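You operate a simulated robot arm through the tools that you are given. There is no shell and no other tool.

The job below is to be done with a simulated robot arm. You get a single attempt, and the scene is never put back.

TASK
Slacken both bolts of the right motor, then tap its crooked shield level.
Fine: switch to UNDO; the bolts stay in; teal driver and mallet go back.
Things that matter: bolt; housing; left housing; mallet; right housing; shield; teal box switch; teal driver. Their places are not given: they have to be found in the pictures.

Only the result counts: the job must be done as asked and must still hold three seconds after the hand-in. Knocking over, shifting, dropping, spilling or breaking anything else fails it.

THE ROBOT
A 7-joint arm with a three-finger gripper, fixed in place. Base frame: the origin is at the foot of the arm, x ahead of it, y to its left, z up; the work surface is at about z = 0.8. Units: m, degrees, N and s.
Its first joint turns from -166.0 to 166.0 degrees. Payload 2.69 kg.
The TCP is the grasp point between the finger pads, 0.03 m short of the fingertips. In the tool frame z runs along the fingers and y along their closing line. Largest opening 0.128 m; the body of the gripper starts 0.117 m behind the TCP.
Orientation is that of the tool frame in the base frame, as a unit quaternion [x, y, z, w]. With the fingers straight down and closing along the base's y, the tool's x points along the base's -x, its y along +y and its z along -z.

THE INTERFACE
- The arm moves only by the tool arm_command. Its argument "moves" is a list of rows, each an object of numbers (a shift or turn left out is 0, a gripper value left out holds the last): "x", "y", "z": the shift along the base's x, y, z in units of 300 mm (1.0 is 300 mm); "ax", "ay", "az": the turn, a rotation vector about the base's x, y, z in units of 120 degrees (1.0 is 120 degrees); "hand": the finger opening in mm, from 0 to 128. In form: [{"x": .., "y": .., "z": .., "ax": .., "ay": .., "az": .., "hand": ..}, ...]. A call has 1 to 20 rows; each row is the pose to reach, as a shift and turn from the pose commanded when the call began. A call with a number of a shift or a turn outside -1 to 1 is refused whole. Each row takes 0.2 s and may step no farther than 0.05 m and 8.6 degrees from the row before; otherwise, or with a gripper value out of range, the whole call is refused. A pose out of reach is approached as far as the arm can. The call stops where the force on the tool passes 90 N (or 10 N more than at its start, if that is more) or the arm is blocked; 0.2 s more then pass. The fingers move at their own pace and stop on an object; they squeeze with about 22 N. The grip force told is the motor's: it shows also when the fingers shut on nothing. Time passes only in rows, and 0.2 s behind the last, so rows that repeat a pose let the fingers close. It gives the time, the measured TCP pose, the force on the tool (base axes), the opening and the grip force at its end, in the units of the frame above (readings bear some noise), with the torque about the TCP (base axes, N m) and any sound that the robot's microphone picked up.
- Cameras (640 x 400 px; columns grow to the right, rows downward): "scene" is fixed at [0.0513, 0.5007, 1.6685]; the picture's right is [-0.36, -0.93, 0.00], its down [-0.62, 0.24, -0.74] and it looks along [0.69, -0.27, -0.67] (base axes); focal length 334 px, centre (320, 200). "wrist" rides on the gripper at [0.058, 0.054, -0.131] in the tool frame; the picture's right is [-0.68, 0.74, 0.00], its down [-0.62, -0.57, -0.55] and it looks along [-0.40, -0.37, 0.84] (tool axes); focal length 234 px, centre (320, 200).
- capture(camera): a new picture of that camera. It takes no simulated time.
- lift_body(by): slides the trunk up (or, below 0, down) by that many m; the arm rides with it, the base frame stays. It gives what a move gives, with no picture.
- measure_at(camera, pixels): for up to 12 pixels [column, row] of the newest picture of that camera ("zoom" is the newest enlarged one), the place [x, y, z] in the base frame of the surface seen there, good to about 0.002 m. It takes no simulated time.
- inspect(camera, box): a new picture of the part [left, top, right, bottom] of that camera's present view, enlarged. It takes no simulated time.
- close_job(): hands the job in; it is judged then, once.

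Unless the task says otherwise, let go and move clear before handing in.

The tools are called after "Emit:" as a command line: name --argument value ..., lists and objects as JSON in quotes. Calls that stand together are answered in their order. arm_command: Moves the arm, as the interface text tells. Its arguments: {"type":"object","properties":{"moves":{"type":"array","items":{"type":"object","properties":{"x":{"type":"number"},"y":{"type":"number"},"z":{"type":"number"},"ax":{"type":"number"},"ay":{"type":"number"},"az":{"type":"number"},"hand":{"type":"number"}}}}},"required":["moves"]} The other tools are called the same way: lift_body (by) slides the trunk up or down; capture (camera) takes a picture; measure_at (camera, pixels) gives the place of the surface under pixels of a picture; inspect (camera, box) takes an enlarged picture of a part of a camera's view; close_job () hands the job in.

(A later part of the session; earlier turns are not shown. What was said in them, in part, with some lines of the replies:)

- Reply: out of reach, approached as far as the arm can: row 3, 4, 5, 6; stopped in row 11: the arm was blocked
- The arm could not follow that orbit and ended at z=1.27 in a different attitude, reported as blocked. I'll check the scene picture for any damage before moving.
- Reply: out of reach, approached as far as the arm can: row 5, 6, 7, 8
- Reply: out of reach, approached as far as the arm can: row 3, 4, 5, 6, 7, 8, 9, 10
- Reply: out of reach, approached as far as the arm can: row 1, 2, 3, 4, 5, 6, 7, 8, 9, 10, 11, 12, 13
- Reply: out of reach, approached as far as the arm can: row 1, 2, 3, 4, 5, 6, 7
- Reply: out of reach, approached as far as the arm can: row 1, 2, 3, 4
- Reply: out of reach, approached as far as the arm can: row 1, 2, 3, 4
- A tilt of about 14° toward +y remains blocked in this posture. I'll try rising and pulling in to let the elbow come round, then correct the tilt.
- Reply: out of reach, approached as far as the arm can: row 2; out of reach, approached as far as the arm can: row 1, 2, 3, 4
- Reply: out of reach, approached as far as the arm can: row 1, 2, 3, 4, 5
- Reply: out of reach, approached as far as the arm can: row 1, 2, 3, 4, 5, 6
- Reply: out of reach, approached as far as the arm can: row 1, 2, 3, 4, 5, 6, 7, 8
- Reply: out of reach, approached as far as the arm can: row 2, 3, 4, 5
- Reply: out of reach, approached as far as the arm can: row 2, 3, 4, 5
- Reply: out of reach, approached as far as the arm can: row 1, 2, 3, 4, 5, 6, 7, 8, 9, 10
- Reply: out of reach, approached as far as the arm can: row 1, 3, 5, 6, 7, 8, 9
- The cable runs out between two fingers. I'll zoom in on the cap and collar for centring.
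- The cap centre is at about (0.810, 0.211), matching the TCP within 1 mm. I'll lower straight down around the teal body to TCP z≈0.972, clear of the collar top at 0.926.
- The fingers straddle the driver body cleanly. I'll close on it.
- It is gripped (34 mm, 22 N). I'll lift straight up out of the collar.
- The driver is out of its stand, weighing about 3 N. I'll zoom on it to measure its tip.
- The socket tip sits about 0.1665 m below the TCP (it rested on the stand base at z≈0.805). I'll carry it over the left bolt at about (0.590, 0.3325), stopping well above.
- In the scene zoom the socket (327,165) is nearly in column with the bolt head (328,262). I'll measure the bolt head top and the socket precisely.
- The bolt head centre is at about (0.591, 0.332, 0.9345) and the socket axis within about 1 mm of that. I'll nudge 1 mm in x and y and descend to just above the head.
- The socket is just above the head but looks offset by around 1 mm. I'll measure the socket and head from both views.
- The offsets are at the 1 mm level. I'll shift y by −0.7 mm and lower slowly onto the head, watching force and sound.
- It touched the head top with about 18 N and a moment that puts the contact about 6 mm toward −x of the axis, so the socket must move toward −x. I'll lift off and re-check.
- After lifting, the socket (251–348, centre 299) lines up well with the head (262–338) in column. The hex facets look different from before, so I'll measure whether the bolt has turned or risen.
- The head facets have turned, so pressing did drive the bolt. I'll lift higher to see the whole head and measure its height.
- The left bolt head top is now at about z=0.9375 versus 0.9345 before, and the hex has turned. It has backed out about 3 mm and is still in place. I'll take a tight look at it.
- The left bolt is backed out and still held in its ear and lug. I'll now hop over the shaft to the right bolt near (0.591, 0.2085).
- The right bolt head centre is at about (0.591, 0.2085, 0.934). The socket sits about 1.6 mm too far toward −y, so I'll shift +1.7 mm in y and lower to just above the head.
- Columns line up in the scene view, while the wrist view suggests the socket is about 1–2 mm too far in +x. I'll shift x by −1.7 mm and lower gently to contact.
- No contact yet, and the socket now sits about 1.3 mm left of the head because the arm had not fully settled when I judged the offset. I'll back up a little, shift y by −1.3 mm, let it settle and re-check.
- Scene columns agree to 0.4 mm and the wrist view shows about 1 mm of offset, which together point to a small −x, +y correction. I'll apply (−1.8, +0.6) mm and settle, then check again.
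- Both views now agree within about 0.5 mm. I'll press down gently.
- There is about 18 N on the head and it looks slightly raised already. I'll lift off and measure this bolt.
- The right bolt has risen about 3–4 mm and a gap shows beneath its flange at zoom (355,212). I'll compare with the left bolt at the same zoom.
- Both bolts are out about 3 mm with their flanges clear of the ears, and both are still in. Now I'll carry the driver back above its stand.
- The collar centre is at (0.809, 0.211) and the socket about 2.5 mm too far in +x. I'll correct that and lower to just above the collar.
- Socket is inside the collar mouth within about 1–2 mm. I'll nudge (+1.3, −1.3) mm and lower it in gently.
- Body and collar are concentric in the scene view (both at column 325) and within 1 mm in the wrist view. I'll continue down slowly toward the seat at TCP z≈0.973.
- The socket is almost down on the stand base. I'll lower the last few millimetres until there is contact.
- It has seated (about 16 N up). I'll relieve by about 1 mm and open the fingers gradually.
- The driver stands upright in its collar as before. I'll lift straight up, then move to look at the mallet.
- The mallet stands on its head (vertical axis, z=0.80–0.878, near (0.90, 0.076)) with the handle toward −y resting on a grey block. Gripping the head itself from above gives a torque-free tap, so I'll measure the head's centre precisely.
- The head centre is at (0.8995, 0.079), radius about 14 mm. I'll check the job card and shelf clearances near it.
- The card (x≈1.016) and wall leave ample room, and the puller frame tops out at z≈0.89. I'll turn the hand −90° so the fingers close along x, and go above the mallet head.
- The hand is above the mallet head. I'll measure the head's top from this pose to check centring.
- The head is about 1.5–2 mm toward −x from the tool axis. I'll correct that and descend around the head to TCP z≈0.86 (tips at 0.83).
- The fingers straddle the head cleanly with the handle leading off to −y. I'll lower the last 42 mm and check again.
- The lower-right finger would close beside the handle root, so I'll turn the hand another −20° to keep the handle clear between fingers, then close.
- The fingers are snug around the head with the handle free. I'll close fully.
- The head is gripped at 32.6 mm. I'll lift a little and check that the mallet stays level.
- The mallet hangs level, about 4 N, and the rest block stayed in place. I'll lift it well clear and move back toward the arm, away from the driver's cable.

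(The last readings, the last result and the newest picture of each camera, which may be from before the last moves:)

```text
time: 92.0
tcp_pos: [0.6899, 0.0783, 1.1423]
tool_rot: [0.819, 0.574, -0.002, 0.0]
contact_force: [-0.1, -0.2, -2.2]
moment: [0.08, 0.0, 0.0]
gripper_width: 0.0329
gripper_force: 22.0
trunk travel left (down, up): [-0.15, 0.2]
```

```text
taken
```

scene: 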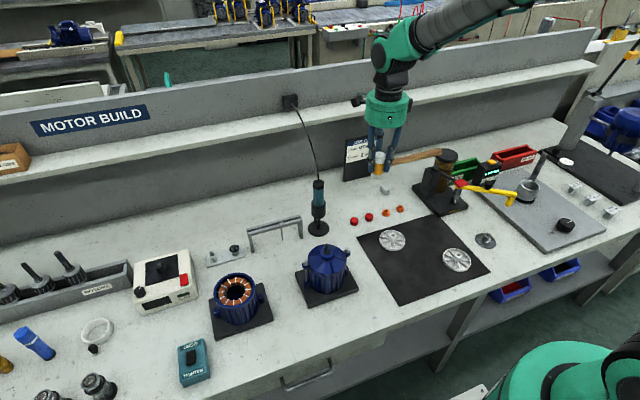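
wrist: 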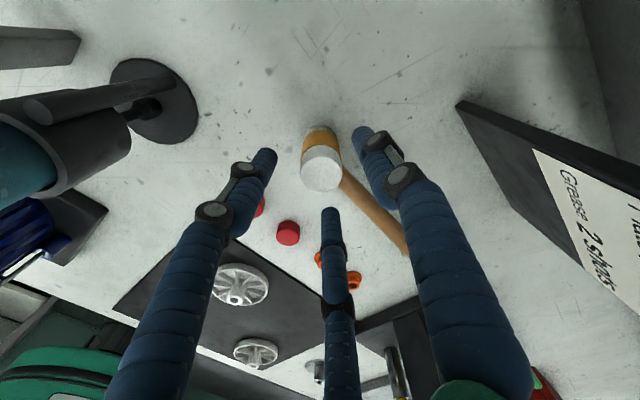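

All clear. I'll rotate the mallet +90° so its handle points to +x, moving over to the left-rear rim of the shield.

Emit:
arm_command --moves '[{"x": -0.02, "y": 0.073, "az": 0.0682}, {"x": -0.04, "y": 0.147, "az": 0.1364}, {"x": -0.06, "y": 0.22, "az": 0.2045}, {"x": -0.081, "y": 0.293, "az": 0.2727}, {"x": -0.101, "y": 0.367, "az": 0.3409}, {"x": -0.121, "y": 0.44, "az": 0.4091}, {"x": -0.141, "y": 0.514, "az": 0.4773}, {"x": -0.161, "y": 0.587, "az": 0.5455}, {"x": -0.182, "y": 0.66, "az": 0.6136}, {"x": -0.202, "y": 0.734, "az": 0.6818}, {"x": -0.222, "y": 0.807, "az": 0.75}, {"x": -0.222, "y": 0.807, "az": 0.75, "z": -0.07}, {"x": -0.222, "y": 0.807, "az": 0.75, "z": -0.07}]'

Emit:
capture --camera "scene"

Emit:
capture --camera "wrist"

```text
time: 94.8
tcp_pos: [0.6233, 0.3227, 1.1223]
tool_rot: [0.174, 0.985, -0.001, 0.001]
contact_force: [1.5, -0.3, -3.3]
moment: [0.02, 0.11, 0.02]
gripper_width: 0.0329
gripper_force: 21.8
trunk travel left (down, up): [-0.15, 0.2]
```

```text
taken
```

scene: 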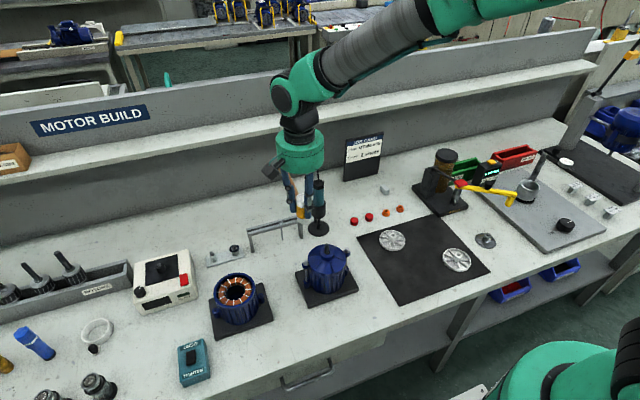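

```text
taken
```

wrist: 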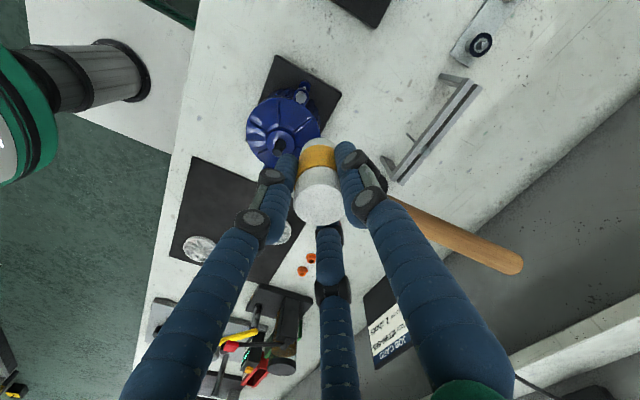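

The mallet is over the left-rear of the shield with its handle to +x. From the earlier readings the left ear top (about 0.924) is around 4 mm higher than the right ear (0.920). I'll zoom in for the position before lowering.

Emit:
inspect --camera "scene" --box '[275, 190, 375, 300]'

Emit:
inspect --camera "wrist" --box '[235, 75, 365, 215]'

```text
3.64 times, centred on (325, 245) of scene
```

zoom: 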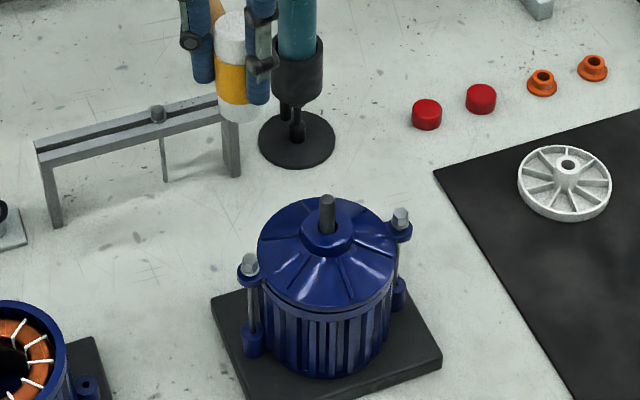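

```text
2.86 times, centred on (300, 145) of wrist
```

zoom: 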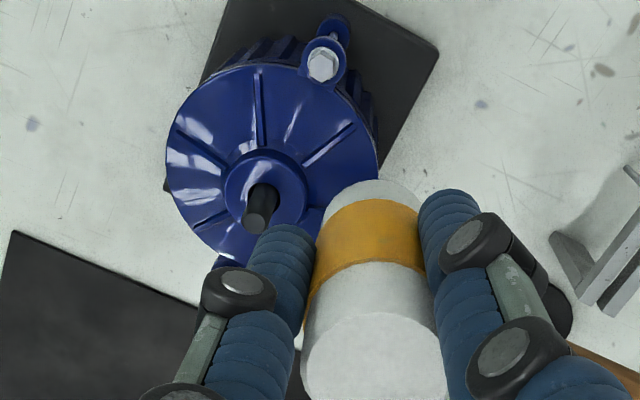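

Lowering to about 30 mm above the rim and re-checking the position.

Emit:
arm_command --moves '[{"z": -0.12}, {"z": -0.24}, {"z": -0.333}, {"z": -0.333}, {"z": -0.333}]'

Emit:
inspect --camera "scene" --box '[285, 220, 365, 290]'

Emit:
inspect --camera "wrist" --box '[235, 75, 365, 215]'

```text
time: 96.0
tcp_pos: [0.6221, 0.3227, 1.0221]
tool_rot: [0.173, 0.985, 0.0, 0.001]
contact_force: [-0.4, -0.5, -2.2]
moment: [-0.01, 0.05, 0.0]
gripper_width: 0.0331
gripper_force: 21.7
trunk travel left (down, up): [-0.15, 0.2]
```

```text
5.71 times, centred on (325, 255) of scene
```

zoom: 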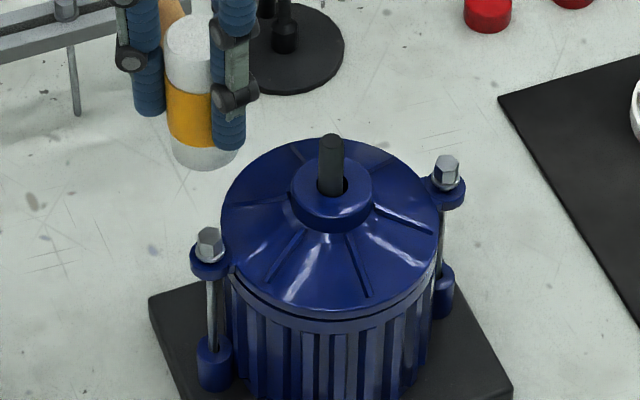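

```text
2.86 times, centred on (300, 145) of wrist
```

zoom: 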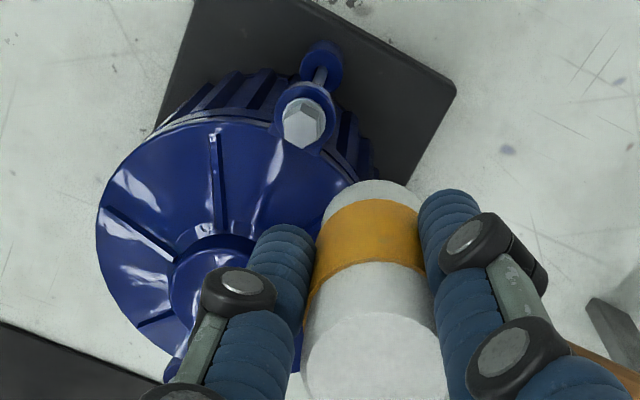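

The mallet face will overlap the rim by about 6 mm and clears the bolt head. I'll make a first light tap: down to contact plus a few millimetres, then back up.

Emit:
arm_command --moves '[{"z": -0.06}, {"z": -0.1}, {"z": -0.123}, {"z": -0.06}, {"z": 0.0}]'

Emit:
inspect --camera "scene" --box '[297, 245, 353, 285]'

```text
time: 97.2
tcp_pos: [0.6226, 0.3214, 1.0227]
tool_rot: [0.174, 0.985, -0.001, 0.0]
contact_force: [-0.7, 0.0, -3.1]
moment: [0.01, 0.05, 0.01]
gripper_width: 0.0327
gripper_force: 21.8
trunk travel left (down, up): [-0.15, 0.2]
```

```text
10.00 times, centred on (325, 265) of scene
```

zoom: 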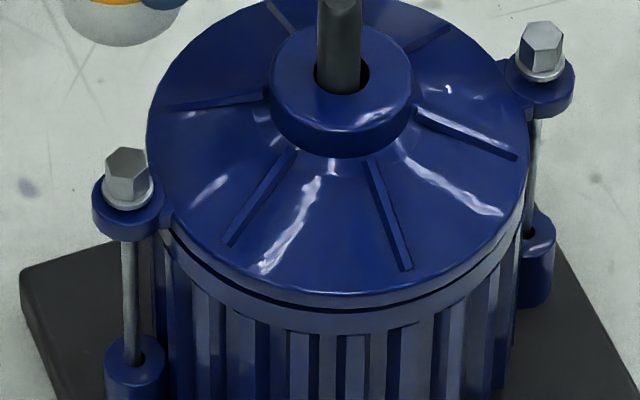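

No force record of contact in that call. I'll press down again and stop at the bottom to read the force.

Emit:
arm_command --moves '[{"z": -0.06}, {"z": -0.1}, {"z": -0.123}]'

```text
time: 98.0
tcp_pos: [0.6237, 0.321, 0.9856]
tool_rot: [0.174, 0.985, 0.0, 0.001]
contact_force: [-0.4, -0.7, -2.5]
moment: [0.0, 0.09, 0.0]
gripper_width: 0.0327
gripper_force: 21.9
trunk travel left (down, up): [-0.15, 0.2]
```

No contact yet at a face height of about 0.926. I'll lower in small steps to find it.

Emit:
arm_command --moves '[{"z": -0.004}, {"z": -0.008}]'

Emit:
inspect --camera "scene" --box '[285, 220, 365, 290]'

```text
time: 98.6
tcp_pos: [0.6231, 0.3218, 0.9836]
tool_rot: [0.173, 0.985, -0.001, 0.001]
contact_force: [0.0, 0.5, -2.0]
moment: [0.03, 0.08, 0.01]
gripper_width: 0.0328
gripper_force: 22.1
trunk travel left (down, up): [-0.15, 0.2]
```

```text
5.71 times, centred on (325, 255) of scene
```

zoom: 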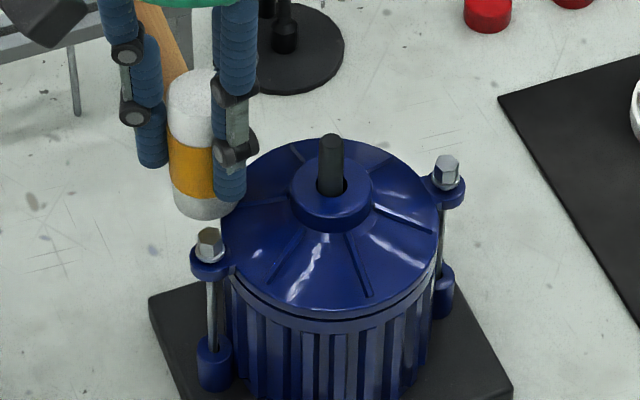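

Emit:
arm_command --moves '[{"z": -0.005}, {"z": -0.01}]'

```text
time: 99.2
tcp_pos: [0.6229, 0.3232, 0.9809]
tool_rot: [0.174, 0.985, 0.0, 0.001]
contact_force: [2.8, 5.3, 2.7]
moment: [0.18, -0.05, 0.0]
gripper_width: 0.0328
gripper_force: 22.4
trunk travel left (down, up): [-0.15, 0.2]
```

Light contact with an outward push (about 5 N in y), so I'm catching only the rim's edge. I'll lift, move about 7 mm inward and try again.

Emit:
arm_command --moves '[{"z": 0.04}, {"z": 0.06, "x": -0.013, "y": -0.019}, {"z": 0.06, "x": -0.013, "y": -0.019}, {"z": 0.03, "x": -0.013, "y": -0.019}, {"z": 0.02, "x": -0.013, "y": -0.019}, {"z": 0.02, "x": -0.013, "y": -0.019}]'

Emit:
inspect --camera "scene" --box '[285, 220, 365, 290]'

```text
time: 100.6
tcp_pos: [0.6188, 0.3154, 0.9863]
tool_rot: [0.174, 0.985, -0.001, 0.001]
contact_force: [-0.3, -0.3, -1.6]
moment: [0.02, 0.09, 0.01]
gripper_width: 0.0327
gripper_force: 22.2
trunk travel left (down, up): [-0.15, 0.2]
```

```text
5.71 times, centred on (325, 255) of scene
```

zoom: 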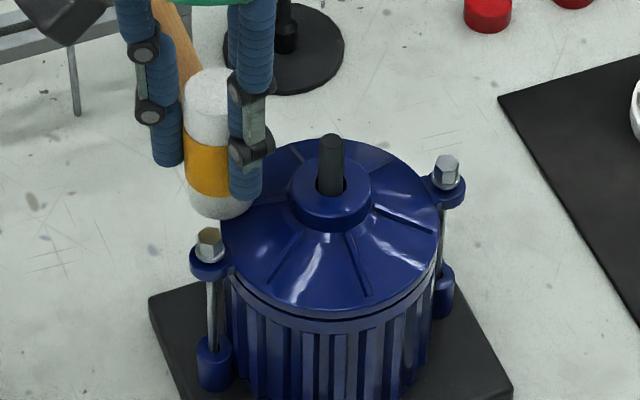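

Emit:
arm_command --moves '[{"z": -0.004}, {"z": -0.008}]'

```text
time: 101.2
tcp_pos: [0.6191, 0.3156, 0.9854]
tool_rot: [0.174, 0.985, 0.0, 0.001]
contact_force: [3.4, 4.5, 3.1]
moment: [0.19, -0.07, 0.03]
gripper_width: 0.0327
gripper_force: 22.1
trunk travel left (down, up): [-0.15, 0.2]
```

Contact is now on the dome's slope near the rim. I'll press a little further and read the force.

Emit:
arm_command --moves '[{"z": -0.004}, {"z": -0.008}]'

Emit:
inspect --camera "scene" --box '[297, 245, 353, 285]'

```text
time: 101.8
tcp_pos: [0.6188, 0.316, 0.984]
tool_rot: [0.173, 0.985, 0.0, 0.001]
contact_force: [1.5, 4.6, 19.7]
moment: [-0.1, 0.09, 0.05]
gripper_width: 0.0333
gripper_force: 21.8
trunk travel left (down, up): [-0.15, 0.2]
```

```text
10.00 times, centred on (325, 265) of scene
```

zoom: 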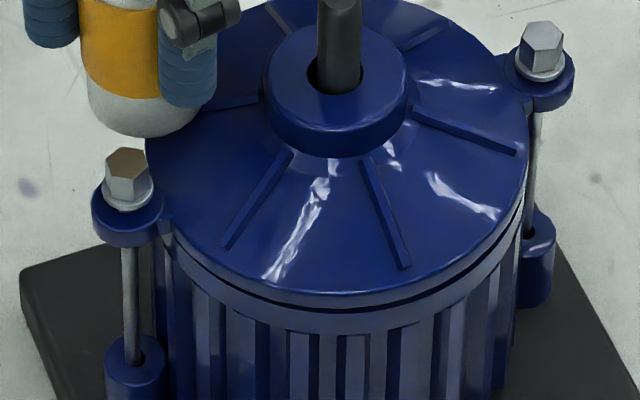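

The highlights and the boss have shifted slightly, so the shield is moving. I'll lift off and inspect the rest state.

Emit:
arm_command --moves '[{"z": 0.03}, {"z": 0.1}, {"z": 0.13}, {"z": 0.13}]'

Emit:
inspect --camera "scene" --box '[297, 245, 353, 285]'

Emit:
measure_at --camera "zoom" --pixels '[[100, 205], [150, 215], [125, 225], [565, 95], [555, 105], [510, 80], [330, 20], [160, 130], [515, 130], [300, 285], [270, 130], [400, 130]]'

```text
time: 102.8
tcp_pos: [0.6181, 0.3146, 1.022]
tool_rot: [0.174, 0.985, -0.001, 0.0]
contact_force: [0.2, -0.4, -2.0]
moment: [0.0, 0.04, -0.03]
gripper_width: 0.0331
gripper_force: 22.0
trunk travel left (down, up): [-0.15, 0.2]
```

```text
10.00 times, centred on (325, 265) of scene
```

zoom: 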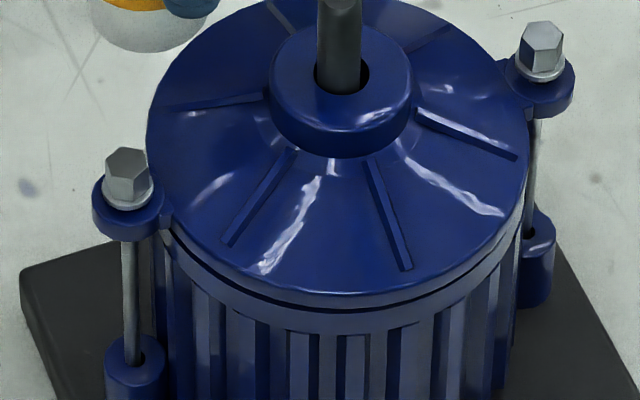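

```text
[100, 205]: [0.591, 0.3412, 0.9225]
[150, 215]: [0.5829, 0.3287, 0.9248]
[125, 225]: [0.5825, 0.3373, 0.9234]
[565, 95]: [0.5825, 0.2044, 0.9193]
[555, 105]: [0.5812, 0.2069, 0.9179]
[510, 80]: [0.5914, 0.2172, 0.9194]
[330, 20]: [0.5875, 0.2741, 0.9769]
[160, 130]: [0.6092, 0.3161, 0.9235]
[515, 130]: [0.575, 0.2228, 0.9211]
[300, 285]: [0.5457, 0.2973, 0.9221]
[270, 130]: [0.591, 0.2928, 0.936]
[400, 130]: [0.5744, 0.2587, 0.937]
```

The shield springs back after a slow push, so it needs a real tap. I'll strike faster from about 4 cm above (about 0.2 m/s) and lift immediately.

Emit:
arm_command --moves '[{"z": -0.135}, {"z": -0.02}, {"z": 0.0}, {"z": 0.0}]'

Emit:
inspect --camera "scene" --box '[297, 245, 353, 285]'

Emit:
inspect --camera "scene" --box '[275, 190, 375, 300]'

```text
time: 103.8
tcp_pos: [0.6198, 0.3165, 1.021]
tool_rot: [0.174, 0.985, -0.001, 0.0]
contact_force: [0.0, -0.3, -1.9]
moment: [0.04, 0.04, 0.01]
gripper_width: 0.0329
gripper_force: 22.2
trunk travel left (down, up): [-0.15, 0.2]
```

```text
10.00 times, centred on (325, 265) of scene
```

zoom: 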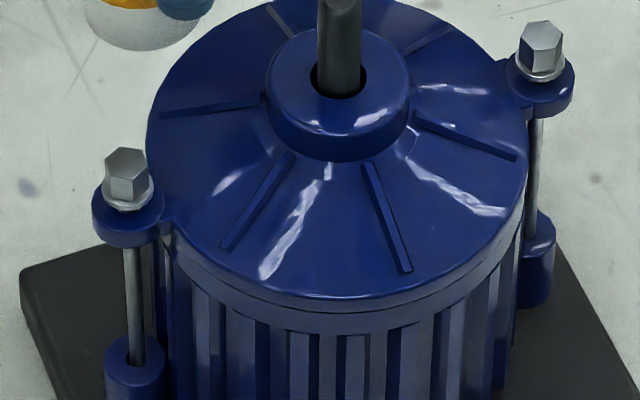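

```text
3.64 times, centred on (325, 245) of scene
```

zoom: 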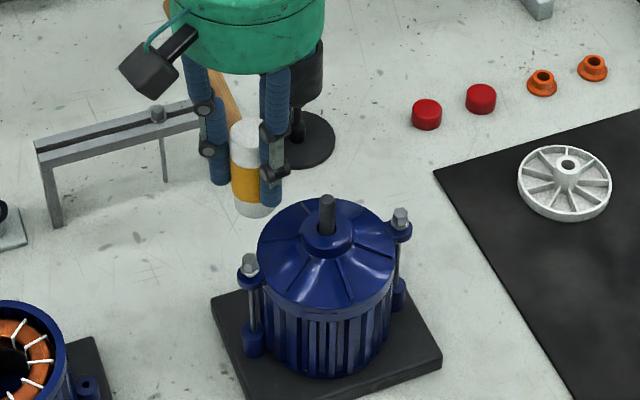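

The thick dark gap under the left-front rim has closed to a thin, even line. The tap moved the shield. I'll measure both ears and the rim.

Emit:
inspect --camera "scene" --box '[297, 245, 353, 285]'

Emit:
measure_at --camera "zoom" --pixels '[[100, 205], [150, 215], [125, 225], [565, 95], [555, 105], [510, 80], [160, 130], [515, 130], [300, 285], [270, 130], [400, 130], [450, 230]]'

Emit:
inspect --camera "scene" --box '[297, 255, 317, 275]'

Emit:
inspect --camera "scene" --box '[333, 240, 357, 270]'

```text
10.00 times, centred on (325, 265) of scene
```

zoom: 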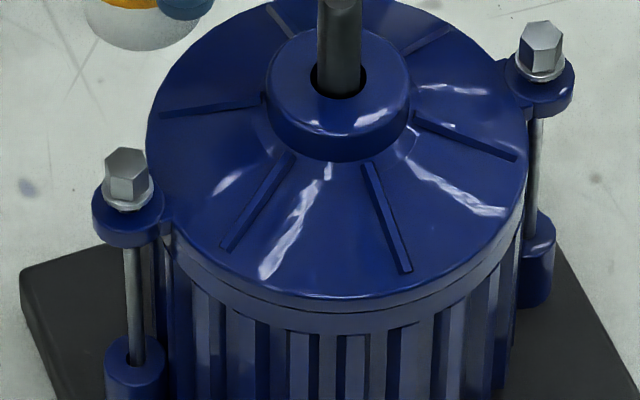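

```text
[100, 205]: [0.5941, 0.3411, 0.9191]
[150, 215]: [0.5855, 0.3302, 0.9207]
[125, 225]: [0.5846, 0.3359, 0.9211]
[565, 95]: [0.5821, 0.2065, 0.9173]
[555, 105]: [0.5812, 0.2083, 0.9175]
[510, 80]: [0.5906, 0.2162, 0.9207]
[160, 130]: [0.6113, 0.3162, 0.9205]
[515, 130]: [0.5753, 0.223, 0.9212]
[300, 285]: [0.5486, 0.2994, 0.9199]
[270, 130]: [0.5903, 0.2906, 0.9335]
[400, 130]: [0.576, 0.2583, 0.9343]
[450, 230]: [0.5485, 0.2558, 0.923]
```

```text
16.00 times, centred on (307, 265) of scene
```

zoom: 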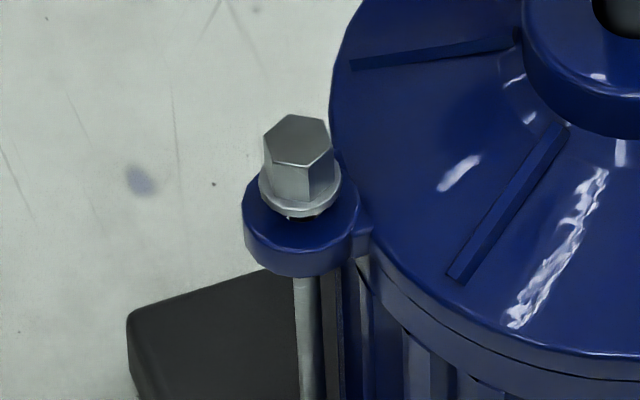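

```text
13.33 times, centred on (345, 255) of scene
```

zoom: 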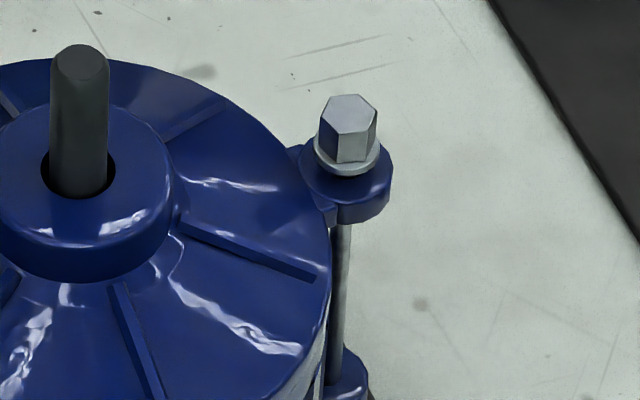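

The left ear now reads about 0.920 and the right about 0.918–0.920, close to equal. I'll zoom along the rim joint to compare the gap on both sides.

Emit:
inspect --camera "scene" --box '[310, 268, 330, 280]'

Emit:
inspect --camera "scene" --box '[330, 262, 350, 282]'

Emit:
inspect --camera "wrist" --box '[235, 60, 345, 180]'

```text
16.00 times, centred on (320, 274) of scene
```

zoom: 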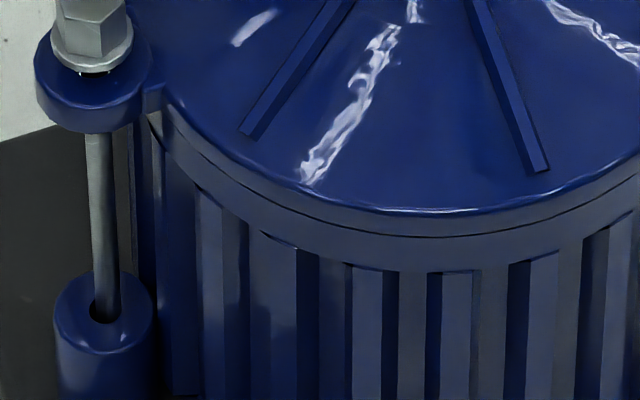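

```text
16.00 times, centred on (340, 272) of scene
```

zoom: 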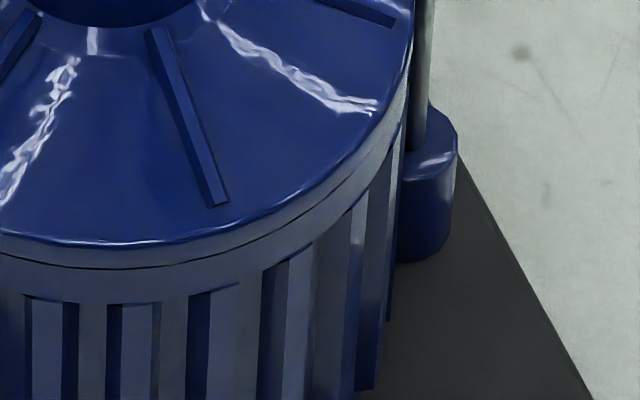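

```text
3.33 times, centred on (290, 120) of wrist
```

zoom: 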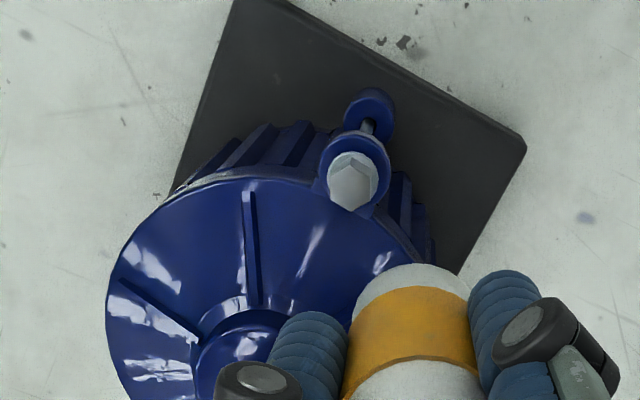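

The joint line is now thin and uniform from left to right, so the shield sits level. I'll lift the mallet and bring it back the way it came, turning it −90°.

Emit:
arm_command --moves '[{"z": 0.13}, {"z": 0.27}, {"z": 0.4}, {"z": 0.4, "x": 0.021, "y": -0.072, "az": -0.0682}, {"z": 0.4, "x": 0.043, "y": -0.144, "az": -0.1364}, {"z": 0.4, "x": 0.064, "y": -0.216, "az": -0.2045}, {"z": 0.4, "x": 0.085, "y": -0.288, "az": -0.2727}, {"z": 0.4, "x": 0.107, "y": -0.36, "az": -0.3409}, {"z": 0.4, "x": 0.128, "y": -0.432, "az": -0.4091}, {"z": 0.4, "x": 0.15, "y": -0.504, "az": -0.4773}, {"z": 0.4, "x": 0.171, "y": -0.576, "az": -0.5455}, {"z": 0.4, "x": 0.192, "y": -0.648, "az": -0.6136}, {"z": 0.4, "x": 0.214, "y": -0.72, "az": -0.6818}, {"z": 0.4, "x": 0.235, "y": -0.792, "az": -0.75}, {"z": 0.4, "x": 0.235, "y": -0.792, "az": -0.75}, {"z": 0.4, "x": 0.235, "y": -0.792, "az": -0.75}]'

Emit:
inspect --camera "scene" --box '[260, 225, 380, 320]'

Emit:
capture --camera "scene"

```text
time: 107.2
tcp_pos: [0.6895, 0.0774, 1.1402]
tool_rot: [0.819, 0.574, -0.002, 0.001]
contact_force: [-0.1, 0.2, -2.8]
moment: [0.06, 0.03, -0.04]
gripper_width: 0.0325
gripper_force: 21.7
trunk travel left (down, up): [-0.15, 0.2]
```

```text
4.21 times, centred on (320, 272) of scene
```

zoom: 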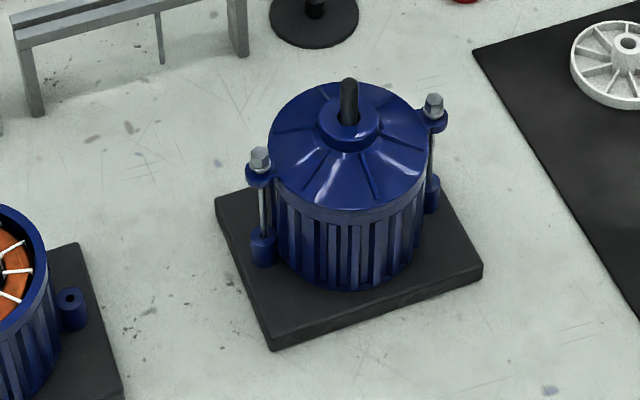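

```text
taken
```

scene: 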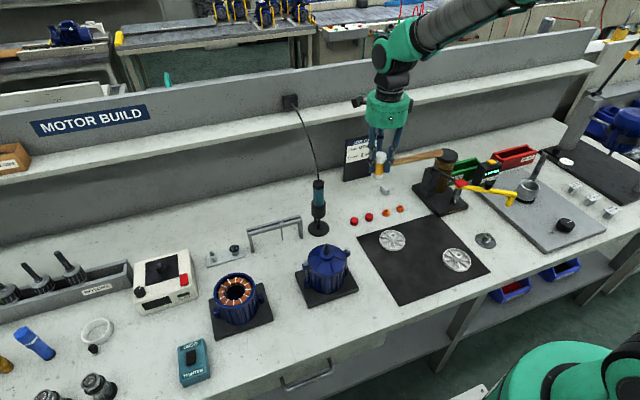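

The motor looks settled and nothing else has moved. I'll carry the mallet back over its rest spot.

Emit:
arm_command --moves '[{"x": 0.12}, {"x": 0.25}, {"x": 0.38}, {"x": 0.51}, {"x": 0.64}, {"x": 0.7}, {"x": 0.7, "z": -0.15}, {"x": 0.7, "z": -0.3}, {"x": 0.7, "z": -0.45}, {"x": 0.7, "z": -0.6}, {"x": 0.7, "z": -0.72}, {"x": 0.7, "z": -0.72}, {"x": 0.7, "z": -0.72}]'

Emit:
inspect --camera "scene" --box '[310, 130, 410, 220]'

Emit:
inspect --camera "wrist" --box '[220, 80, 540, 300]'

```text
time: 110.0
tcp_pos: [0.8968, 0.0778, 0.9239]
tool_rot: [0.819, 0.573, -0.001, 0.0]
contact_force: [-0.6, 0.0, -1.9]
moment: [0.07, 0.0, 0.03]
gripper_width: 0.0326
gripper_force: 22.7
trunk travel left (down, up): [-0.15, 0.2]
```

```text
4.44 times, centred on (360, 175) of scene
```

zoom: 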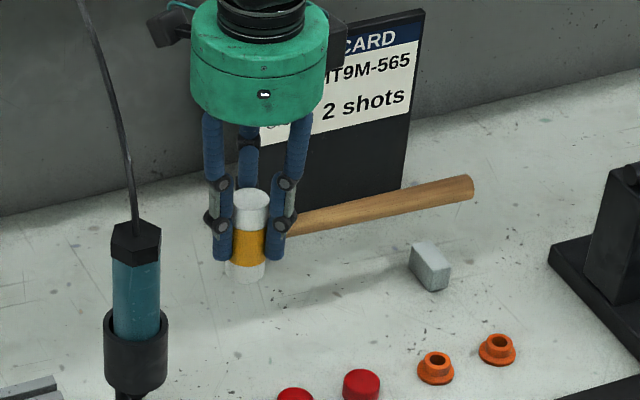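

```text
1.82 times, centred on (380, 190) of wrist
```

zoom: 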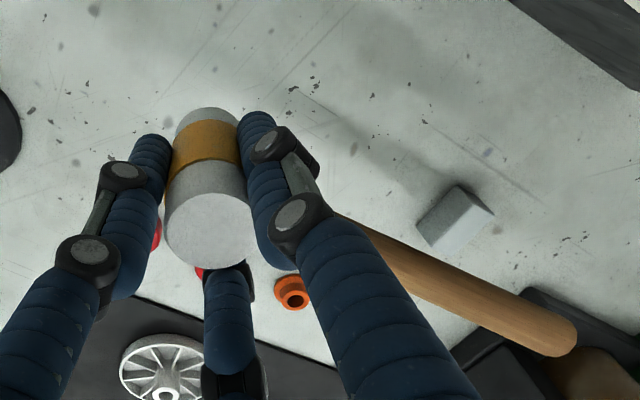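

The mallet looks level, over its old spot. I'll measure the head top against its original centre (0.8995, 0.079) before setting it down.

Emit:
arm_command --moves '[{"z": 0}, {"z": 0}]'

Emit:
inspect --camera "scene" --box '[335, 155, 385, 200]'

```text
time: 110.6
tcp_pos: [0.8968, 0.0793, 0.9232]
tool_rot: [0.819, 0.574, -0.001, 0.0]
contact_force: [-0.8, -0.8, -1.7]
moment: [0.07, -0.01, -0.03]
gripper_width: 0.0331
gripper_force: 22.1
trunk travel left (down, up): [-0.15, 0.2]
```

```text
8.89 times, centred on (360, 178) of scene
```

zoom: 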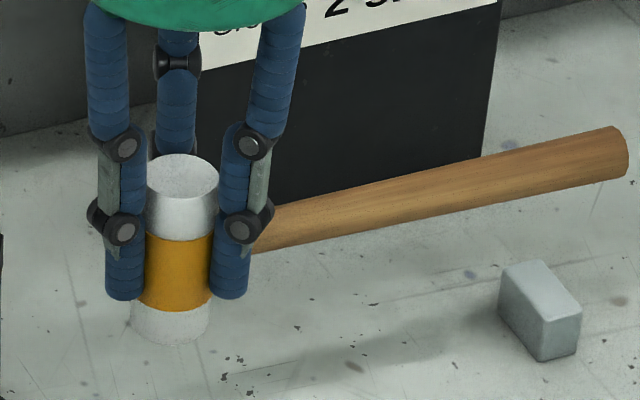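

Emit:
measure_at --camera "zoom" --pixels '[[182, 175], [150, 172], [214, 178], [182, 157], [182, 194], [300, 215], [400, 195], [500, 175], [600, 155], [170, 335], [540, 270], [540, 290]]'

```text
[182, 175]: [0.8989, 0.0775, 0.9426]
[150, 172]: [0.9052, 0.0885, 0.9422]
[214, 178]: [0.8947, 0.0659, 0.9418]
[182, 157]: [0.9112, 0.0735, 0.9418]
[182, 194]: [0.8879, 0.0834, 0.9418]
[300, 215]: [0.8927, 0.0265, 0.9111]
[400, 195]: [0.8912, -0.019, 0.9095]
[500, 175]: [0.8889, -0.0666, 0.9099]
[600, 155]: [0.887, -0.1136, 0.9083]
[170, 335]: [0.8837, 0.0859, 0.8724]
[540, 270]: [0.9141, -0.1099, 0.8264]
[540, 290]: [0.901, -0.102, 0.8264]
```

The head is at its original x,y, but the mallet has drooped about 2° and turned about 1° in the grip. I'll correct with small turns (ax −2°, az +1.3°) and lower to just above the table.

Emit:
arm_command --moves '[{"ax": -0.0167, "az": 0.0108}, {"ax": -0.0167, "az": 0.0108, "z": -0.07}, {"ax": -0.0167, "az": 0.0108, "z": -0.13}, {"ax": -0.0167, "az": 0.0108, "z": -0.18}, {"ax": -0.0167, "az": 0.0108, "z": -0.195}, {"ax": -0.0167, "az": 0.0108, "z": -0.195}]'

Emit:
inspect --camera "scene" --box '[335, 165, 395, 215]'

Emit:
inspect --camera "wrist" --box '[220, 80, 540, 300]'

```text
time: 112.0
tcp_pos: [0.9007, 0.0806, 0.8662]
tool_rot: [0.813, 0.582, -0.011, 0.015]
contact_force: [0.5, 0.0, -2.8]
moment: [0.06, 0.01, 0.0]
gripper_width: 0.033
gripper_force: 22.7
trunk travel left (down, up): [-0.15, 0.2]
```

```text
8.00 times, centred on (365, 190) of scene
```

zoom: 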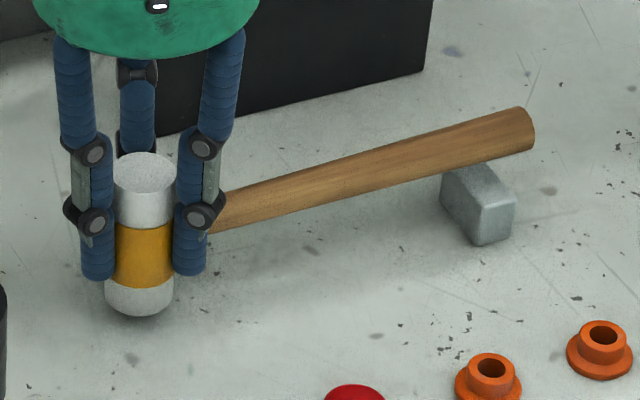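

```text
1.82 times, centred on (380, 190) of wrist
```

zoom: 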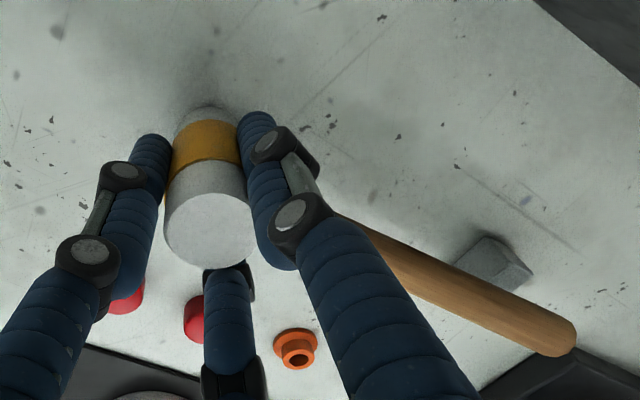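

Emit:
inspect --camera "scene" --box '[330, 170, 400, 215]'

Emit:
measure_at --camera "zoom" --pixels '[[142, 155], [110, 153], [174, 158], [142, 138], [142, 173], [250, 200], [350, 178], [450, 155], [530, 135], [135, 310], [500, 190], [470, 185]]'

```text
8.89 times, centred on (365, 192) of scene
```

zoom: 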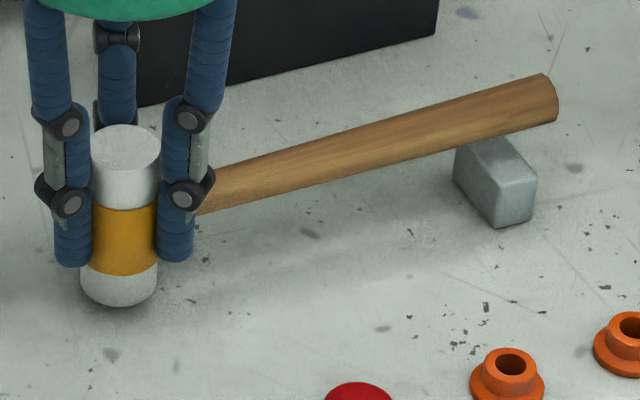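

```text
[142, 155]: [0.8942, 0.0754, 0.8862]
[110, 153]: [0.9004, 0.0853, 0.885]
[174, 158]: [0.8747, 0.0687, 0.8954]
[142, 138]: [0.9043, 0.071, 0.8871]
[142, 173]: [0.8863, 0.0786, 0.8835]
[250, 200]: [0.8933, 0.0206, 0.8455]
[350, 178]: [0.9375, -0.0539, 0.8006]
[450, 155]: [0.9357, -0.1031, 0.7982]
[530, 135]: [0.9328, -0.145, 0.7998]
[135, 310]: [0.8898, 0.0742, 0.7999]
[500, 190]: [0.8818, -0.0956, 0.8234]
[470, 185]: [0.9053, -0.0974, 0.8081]
```

Emit:
measure_at --camera "zoom" --pixels '[[230, 185], [280, 172], [330, 159], [380, 146], [430, 132], [480, 118], [530, 104], [125, 148], [93, 146], [157, 151], [125, 131], [125, 165]]'

```text
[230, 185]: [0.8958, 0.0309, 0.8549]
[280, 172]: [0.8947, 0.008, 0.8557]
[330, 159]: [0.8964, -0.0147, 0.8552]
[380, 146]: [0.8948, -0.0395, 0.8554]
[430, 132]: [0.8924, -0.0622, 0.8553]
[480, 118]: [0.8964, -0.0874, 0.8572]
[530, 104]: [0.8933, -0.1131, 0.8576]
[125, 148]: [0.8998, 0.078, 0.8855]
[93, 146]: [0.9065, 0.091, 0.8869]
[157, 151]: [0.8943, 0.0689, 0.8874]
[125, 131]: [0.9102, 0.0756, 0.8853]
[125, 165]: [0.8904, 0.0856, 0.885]
```

The handle slope, yaw and head centre (0.900, 0.0795) now match the original pose, with the mallet 9 mm high. I'll lower until it touches.

Emit:
arm_command --moves '[{"z": -0.012}, {"z": -0.02}, {"z": -0.026}, {"z": -0.029}, {"z": -0.031}]'

```text
time: 113.2
tcp_pos: [0.8994, 0.0783, 0.8573]
tool_rot: [0.813, 0.583, -0.01, 0.014]
contact_force: [-1.2, -0.9, 2.5]
moment: [0.12, 0.04, 0.01]
gripper_width: 0.0326
gripper_force: 21.7
trunk travel left (down, up): [-0.15, 0.2]
```

The table now carries the mallet (force changed by about 5 N). I'll open the fingers gradually.

Emit:
arm_command --moves '[{"hand": 34}, {"hand": 37}, {"hand": 42}, {"hand": 50}, {"hand": 64}, {"hand": 64}]'

Emit:
inspect --camera "scene" --box '[330, 170, 400, 215]'

Emit:
inspect --camera "wrist" --box '[220, 80, 540, 300]'

```text
time: 114.6
tcp_pos: [0.8995, 0.0775, 0.8566]
tool_rot: [0.813, 0.582, -0.011, 0.014]
contact_force: [0.0, 0.1, -0.1]
moment: [0.01, -0.01, 0.0]
gripper_width: 0.0636
gripper_force: 0.1
trunk travel left (down, up): [-0.15, 0.2]
```

```text
8.89 times, centred on (365, 192) of scene
```

zoom: 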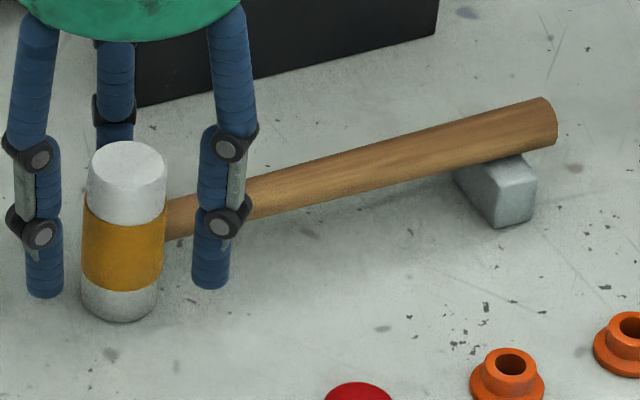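

```text
1.82 times, centred on (380, 190) of wrist
```

zoom: 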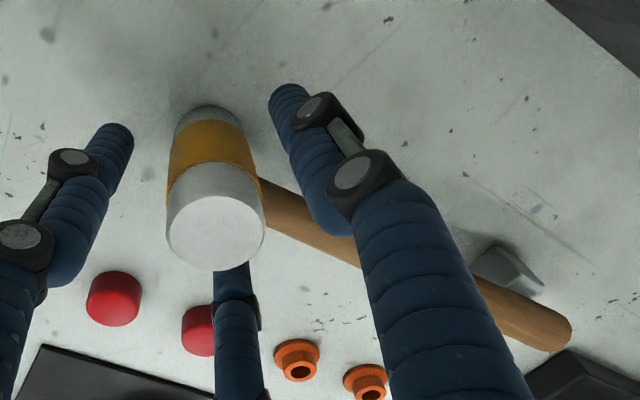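

The mallet stands where it was (head top at zoom (128,165) versus (124,167) originally) with the handle on its block. I'll retract straight up and turn back to the nominal attitude.

Emit:
arm_command --moves '[{"z": 0.06}, {"z": 0.15}, {"z": 0.3}, {"z": 0.45}, {"z": 0.6}, {"z": 0.75}, {"z": 0.85}]'

Emit:
arm_command --moves '[{"x": -0.07, "y": 0.02, "ax": 0.0009, "ay": 0.0012, "az": 0.0697}, {"x": -0.14, "y": 0.04, "ax": 0.0019, "ay": 0.0024, "az": 0.1395}, {"x": -0.21, "y": 0.06, "ax": 0.0028, "ay": 0.0036, "az": 0.2092}, {"x": -0.28, "y": 0.08, "ax": 0.0038, "ay": 0.0048, "az": 0.2789}, {"x": -0.35, "y": 0.1, "ax": 0.0047, "ay": 0.006, "az": 0.3487}, {"x": -0.42, "y": 0.12, "ax": 0.0057, "ay": 0.0072, "az": 0.4184}, {"x": -0.49, "y": 0.14, "ax": 0.0066, "ay": 0.0084, "az": 0.4881}, {"x": -0.56, "y": 0.16, "ax": 0.0076, "ay": 0.0096, "az": 0.5578}, {"x": -0.63, "y": 0.18, "ax": 0.0085, "ay": 0.0108, "az": 0.6276}, {"x": -0.7, "y": 0.2, "ax": 0.0095, "ay": 0.012, "az": 0.6973}, {"x": -0.77, "y": 0.22, "ax": 0.0104, "ay": 0.0132, "az": 0.767}, {"x": -0.84, "y": 0.24, "ax": 0.0114, "ay": 0.0144, "az": 0.8368}, {"x": -0.91, "y": 0.26, "ax": 0.0123, "ay": 0.0156, "az": 0.9065}, {"x": -0.91, "y": 0.26, "ax": 0.0123, "ay": 0.0156, "az": 0.9065}]'

Emit:
capture --camera "scene"

```text
time: 116.2
tcp_pos: [0.9001, 0.0781, 1.1124]
tool_rot: [0.813, 0.583, -0.012, 0.013]
contact_force: [0.9, 0.2, -0.7]
moment: [0.04, 0.01, 0.03]
gripper_width: 0.0639
gripper_force: 0.0
trunk travel left (down, up): [-0.15, 0.2]
```

```text
time: 119.2
tcp_pos: [0.6258, 0.1591, 1.1134]
tool_rot: [-0.002, 1.0, 0.001, 0.001]
contact_force: [-0.8, 0.2, -0.2]
moment: [0.01, -0.08, -0.01]
gripper_width: 0.0641
gripper_force: 0.1
trunk travel left (down, up): [-0.15, 0.2]
```

```text
taken
```

scene: 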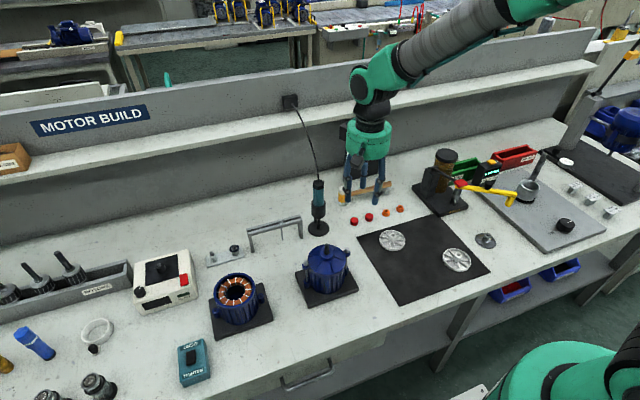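

Everything is in place and the hand is clear. I'll now verify the shield from a front view with only a moderate tilt, moving first to the front at safe height.

Emit:
arm_command --moves '[{"x": -0.115, "y": 0.062}, {"x": -0.229, "y": 0.124}, {"x": -0.343, "y": 0.186}, {"x": -0.458, "y": 0.248}, {"x": -0.572, "y": 0.31}, {"x": -0.687, "y": 0.371, "hand": 128}, {"x": -0.687, "y": 0.371}]'

Emit:
arm_command --moves '[{"x": -0.006, "z": -0.065, "ax": -0.0133, "ay": -0.034, "az": 0.0498}, {"x": -0.012, "z": -0.13, "ax": -0.0267, "ay": -0.0681, "az": 0.0995}, {"x": -0.019, "z": -0.194, "ax": -0.04, "ay": -0.1021, "az": 0.1493}, {"x": -0.025, "z": -0.259, "ax": -0.0533, "ay": -0.1361, "az": 0.1991}, {"x": -0.031, "z": -0.324, "ax": -0.0666, "ay": -0.1701, "az": 0.2489}, {"x": -0.037, "z": -0.389, "ax": -0.08, "ay": -0.2042, "az": 0.2986}, {"x": -0.043, "z": -0.453, "ax": -0.0933, "ay": -0.2382, "az": 0.3484}, {"x": -0.043, "z": -0.453, "ax": -0.0933, "ay": -0.2382, "az": 0.3484}]'

Emit:
capture --camera "wrist"

```text
time: 120.8
tcp_pos: [0.418, 0.2656, 1.1135]
tool_rot: [0.0, 1.0, 0.0, 0.0]
contact_force: [0.0, 0.3, 0.0]
moment: [0.0, -0.01, 0.02]
gripper_width: 0.1279
gripper_force: 0.1
trunk travel left (down, up): [-0.15, 0.2]
```

```text
time: 122.6
tcp_pos: [0.406, 0.2667, 0.9792]
tool_rot: [-0.355, 0.899, -0.094, 0.241]
contact_force: [-0.8, -1.2, 0.1]
moment: [0.02, -0.01, 0.01]
gripper_width: 0.1282
gripper_force: 0.0
trunk travel left (down, up): [-0.15, 0.2]
```

```text
taken
```

wrist: 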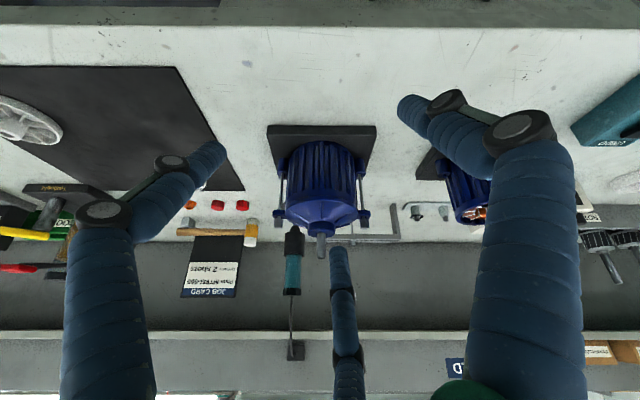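

Emit:
inspect --camera "wrist" --box '[265, 185, 380, 260]'

Emit:
inspect --camera "wrist" --box '[270, 190, 322, 225]'

Emit:
inspect --camera "wrist" --box '[320, 190, 372, 225]'

```text
5.33 times, centred on (322, 222) of wrist
```

zoom: 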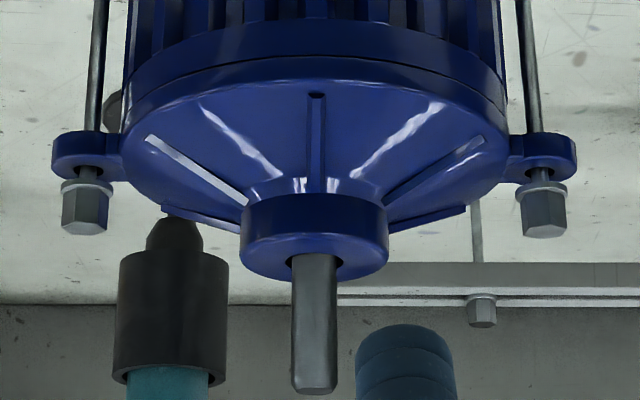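

```text
11.43 times, centred on (296, 208) of wrist
```

zoom: 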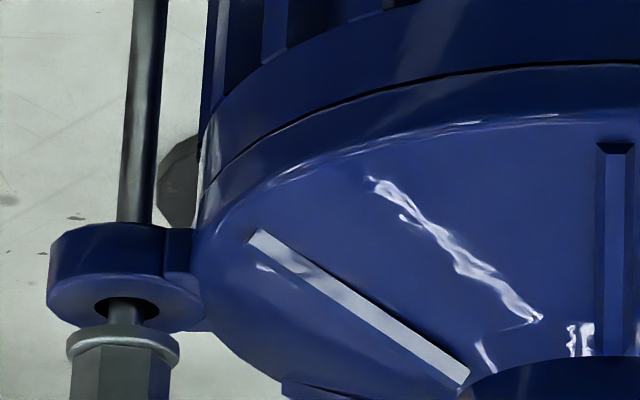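

```text
11.43 times, centred on (346, 208) of wrist
```

zoom: 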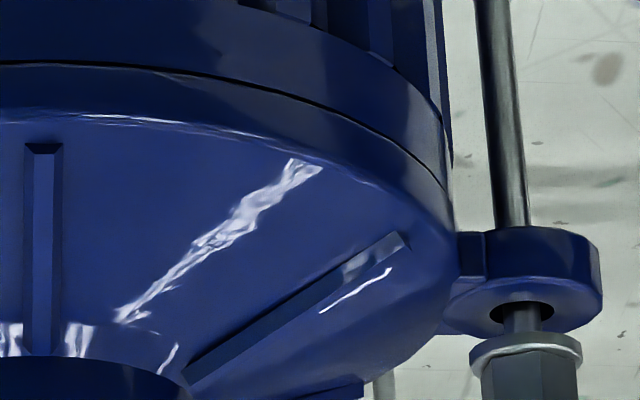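

The joint is now a uniform hairline on both sides, the ears are at equal height, and both bolt flanges stand a few millimetres clear with the studs still in. I'll retrace back to tool-down and clear height.

Emit:
arm_command --moves '[{"x": 0.006, "z": 0.065, "ax": 0.0133, "ay": 0.034, "az": -0.0498}, {"x": 0.012, "z": 0.13, "ax": 0.0267, "ay": 0.0681, "az": -0.0995}, {"x": 0.019, "z": 0.194, "ax": 0.04, "ay": 0.1021, "az": -0.1493}, {"x": 0.025, "z": 0.259, "ax": 0.0533, "ay": 0.1361, "az": -0.1991}, {"x": 0.031, "z": 0.324, "ax": 0.0666, "ay": 0.1701, "az": -0.2489}, {"x": 0.037, "z": 0.389, "ax": 0.08, "ay": 0.2042, "az": -0.2986}, {"x": 0.043, "z": 0.453, "ax": 0.0933, "ay": 0.2382, "az": -0.3484}, {"x": 0.043, "z": 0.6, "ax": 0.0933, "ay": 0.2382, "az": -0.3484}, {"x": 0.043, "z": 0.7, "ax": 0.0933, "ay": 0.2382, "az": -0.3484}]'

Emit:
capture --camera "scene"

Emit:
inspect --camera "scene" --box '[280, 150, 410, 310]'

Emit:
inspect --camera "scene" --box '[160, 320, 240, 400]'

```text
time: 124.6
tcp_pos: [0.4188, 0.2675, 1.1895]
tool_rot: [-0.001, 1.0, 0.001, 0.0]
contact_force: [-0.6, -0.2, -0.1]
moment: [0.01, -0.07, 0.0]
gripper_width: 0.1278
gripper_force: 0.0
trunk travel left (down, up): [-0.15, 0.2]
```

```text
taken
```

scene: 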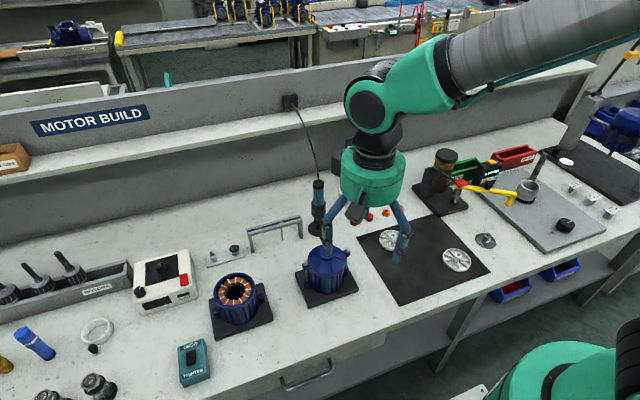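

```text
2.50 times, centred on (345, 230) of scene
```

zoom: 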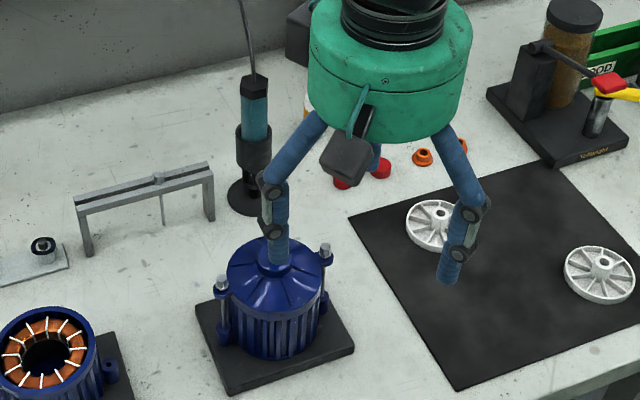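

```text
5.00 times, centred on (200, 360) of scene
```

zoom: 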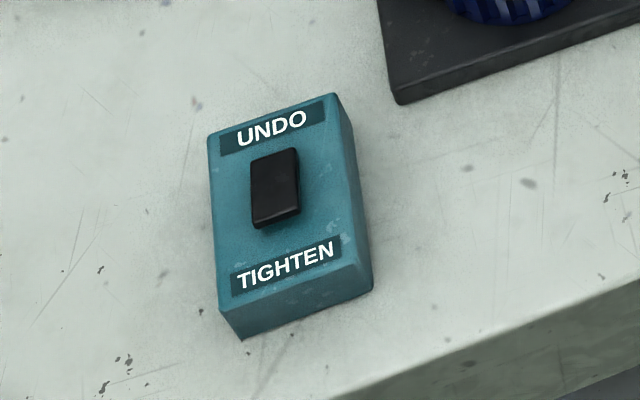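

The switch box sits exactly where it was, on UNDO. I'll move the hand up to about the start pose for a final unobstructed look.

Emit:
arm_command --moves '[{"z": 0.12}, {"z": 0.25}, {"z": 0.38}, {"z": 0.5}, {"z": 0.52, "x": 0.12, "y": 0.06}, {"z": 0.52, "x": 0.25, "y": 0.12}, {"z": 0.52, "x": 0.38, "y": 0.18}, {"z": 0.52, "x": 0.5, "y": 0.24}, {"z": 0.52, "x": 0.62, "y": 0.3}, {"z": 0.52, "x": 0.7, "y": 0.32}, {"z": 0.52, "x": 0.7, "y": 0.32}]'

Emit:
capture --camera "scene"

Emit:
inspect --camera "scene" --box '[280, 160, 410, 300]'

```text
time: 127.0
tcp_pos: [0.6294, 0.362, 1.3411]
tool_rot: [0.0, 1.0, 0.001, 0.0]
contact_force: [0.3, -0.4, 0.9]
moment: [0.03, 0.05, 0.02]
gripper_width: 0.128
gripper_force: 0.0
trunk travel left (down, up): [-0.15, 0.2]
```

```text
taken
```

scene: 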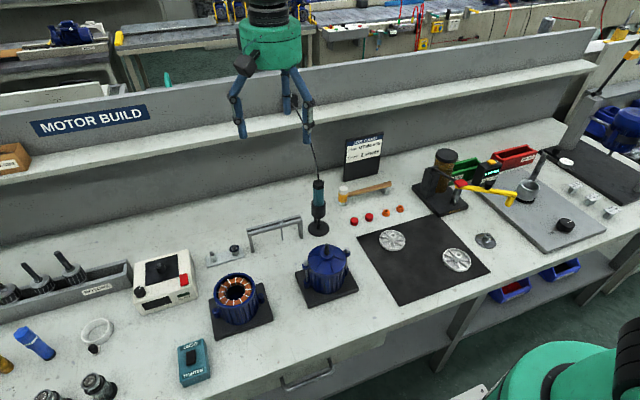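

```text
2.86 times, centred on (345, 230) of scene
```

zoom: 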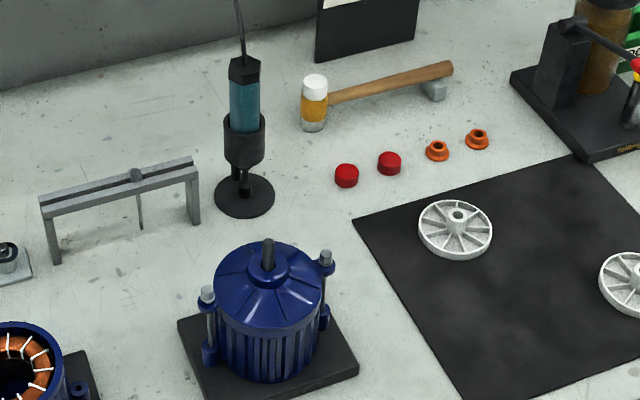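

The final picture shows the shield level, both bolts backed out but still in, and the switch on UNDO. The driver is in its stand, the mallet is on its rest, nothing else has moved, and the hand is clear. I'm handing the job in.

Emit:
close_job

```text
The job is handed in.
```

The job is handed in. Both bolts on the right motor are slack but still in, and its shield sits level. I haven't seen how it was judged.

- **Switch:** the rocker on the teal box is down on UNDO, and the box did not move.
- **Bolts:** each head came up about 3–4 mm, with a visible gap between its flange and the shield's ear. You gave no target for how slack, so that amount was my choice.
- **Shield:** its left side was about 4 mm high. One quick tap with the mallet seated it, and the joint is now an even hairline with both ears at the same height.
- **Tools:** the driver is back in its stand and the mallet back on its rest block, about 1 mm from where it started.

Early on, one camera move bent the arm into an awkward posture, and it took several moves above the bench to straighten it. Nothing on the bench was touched or shifted.
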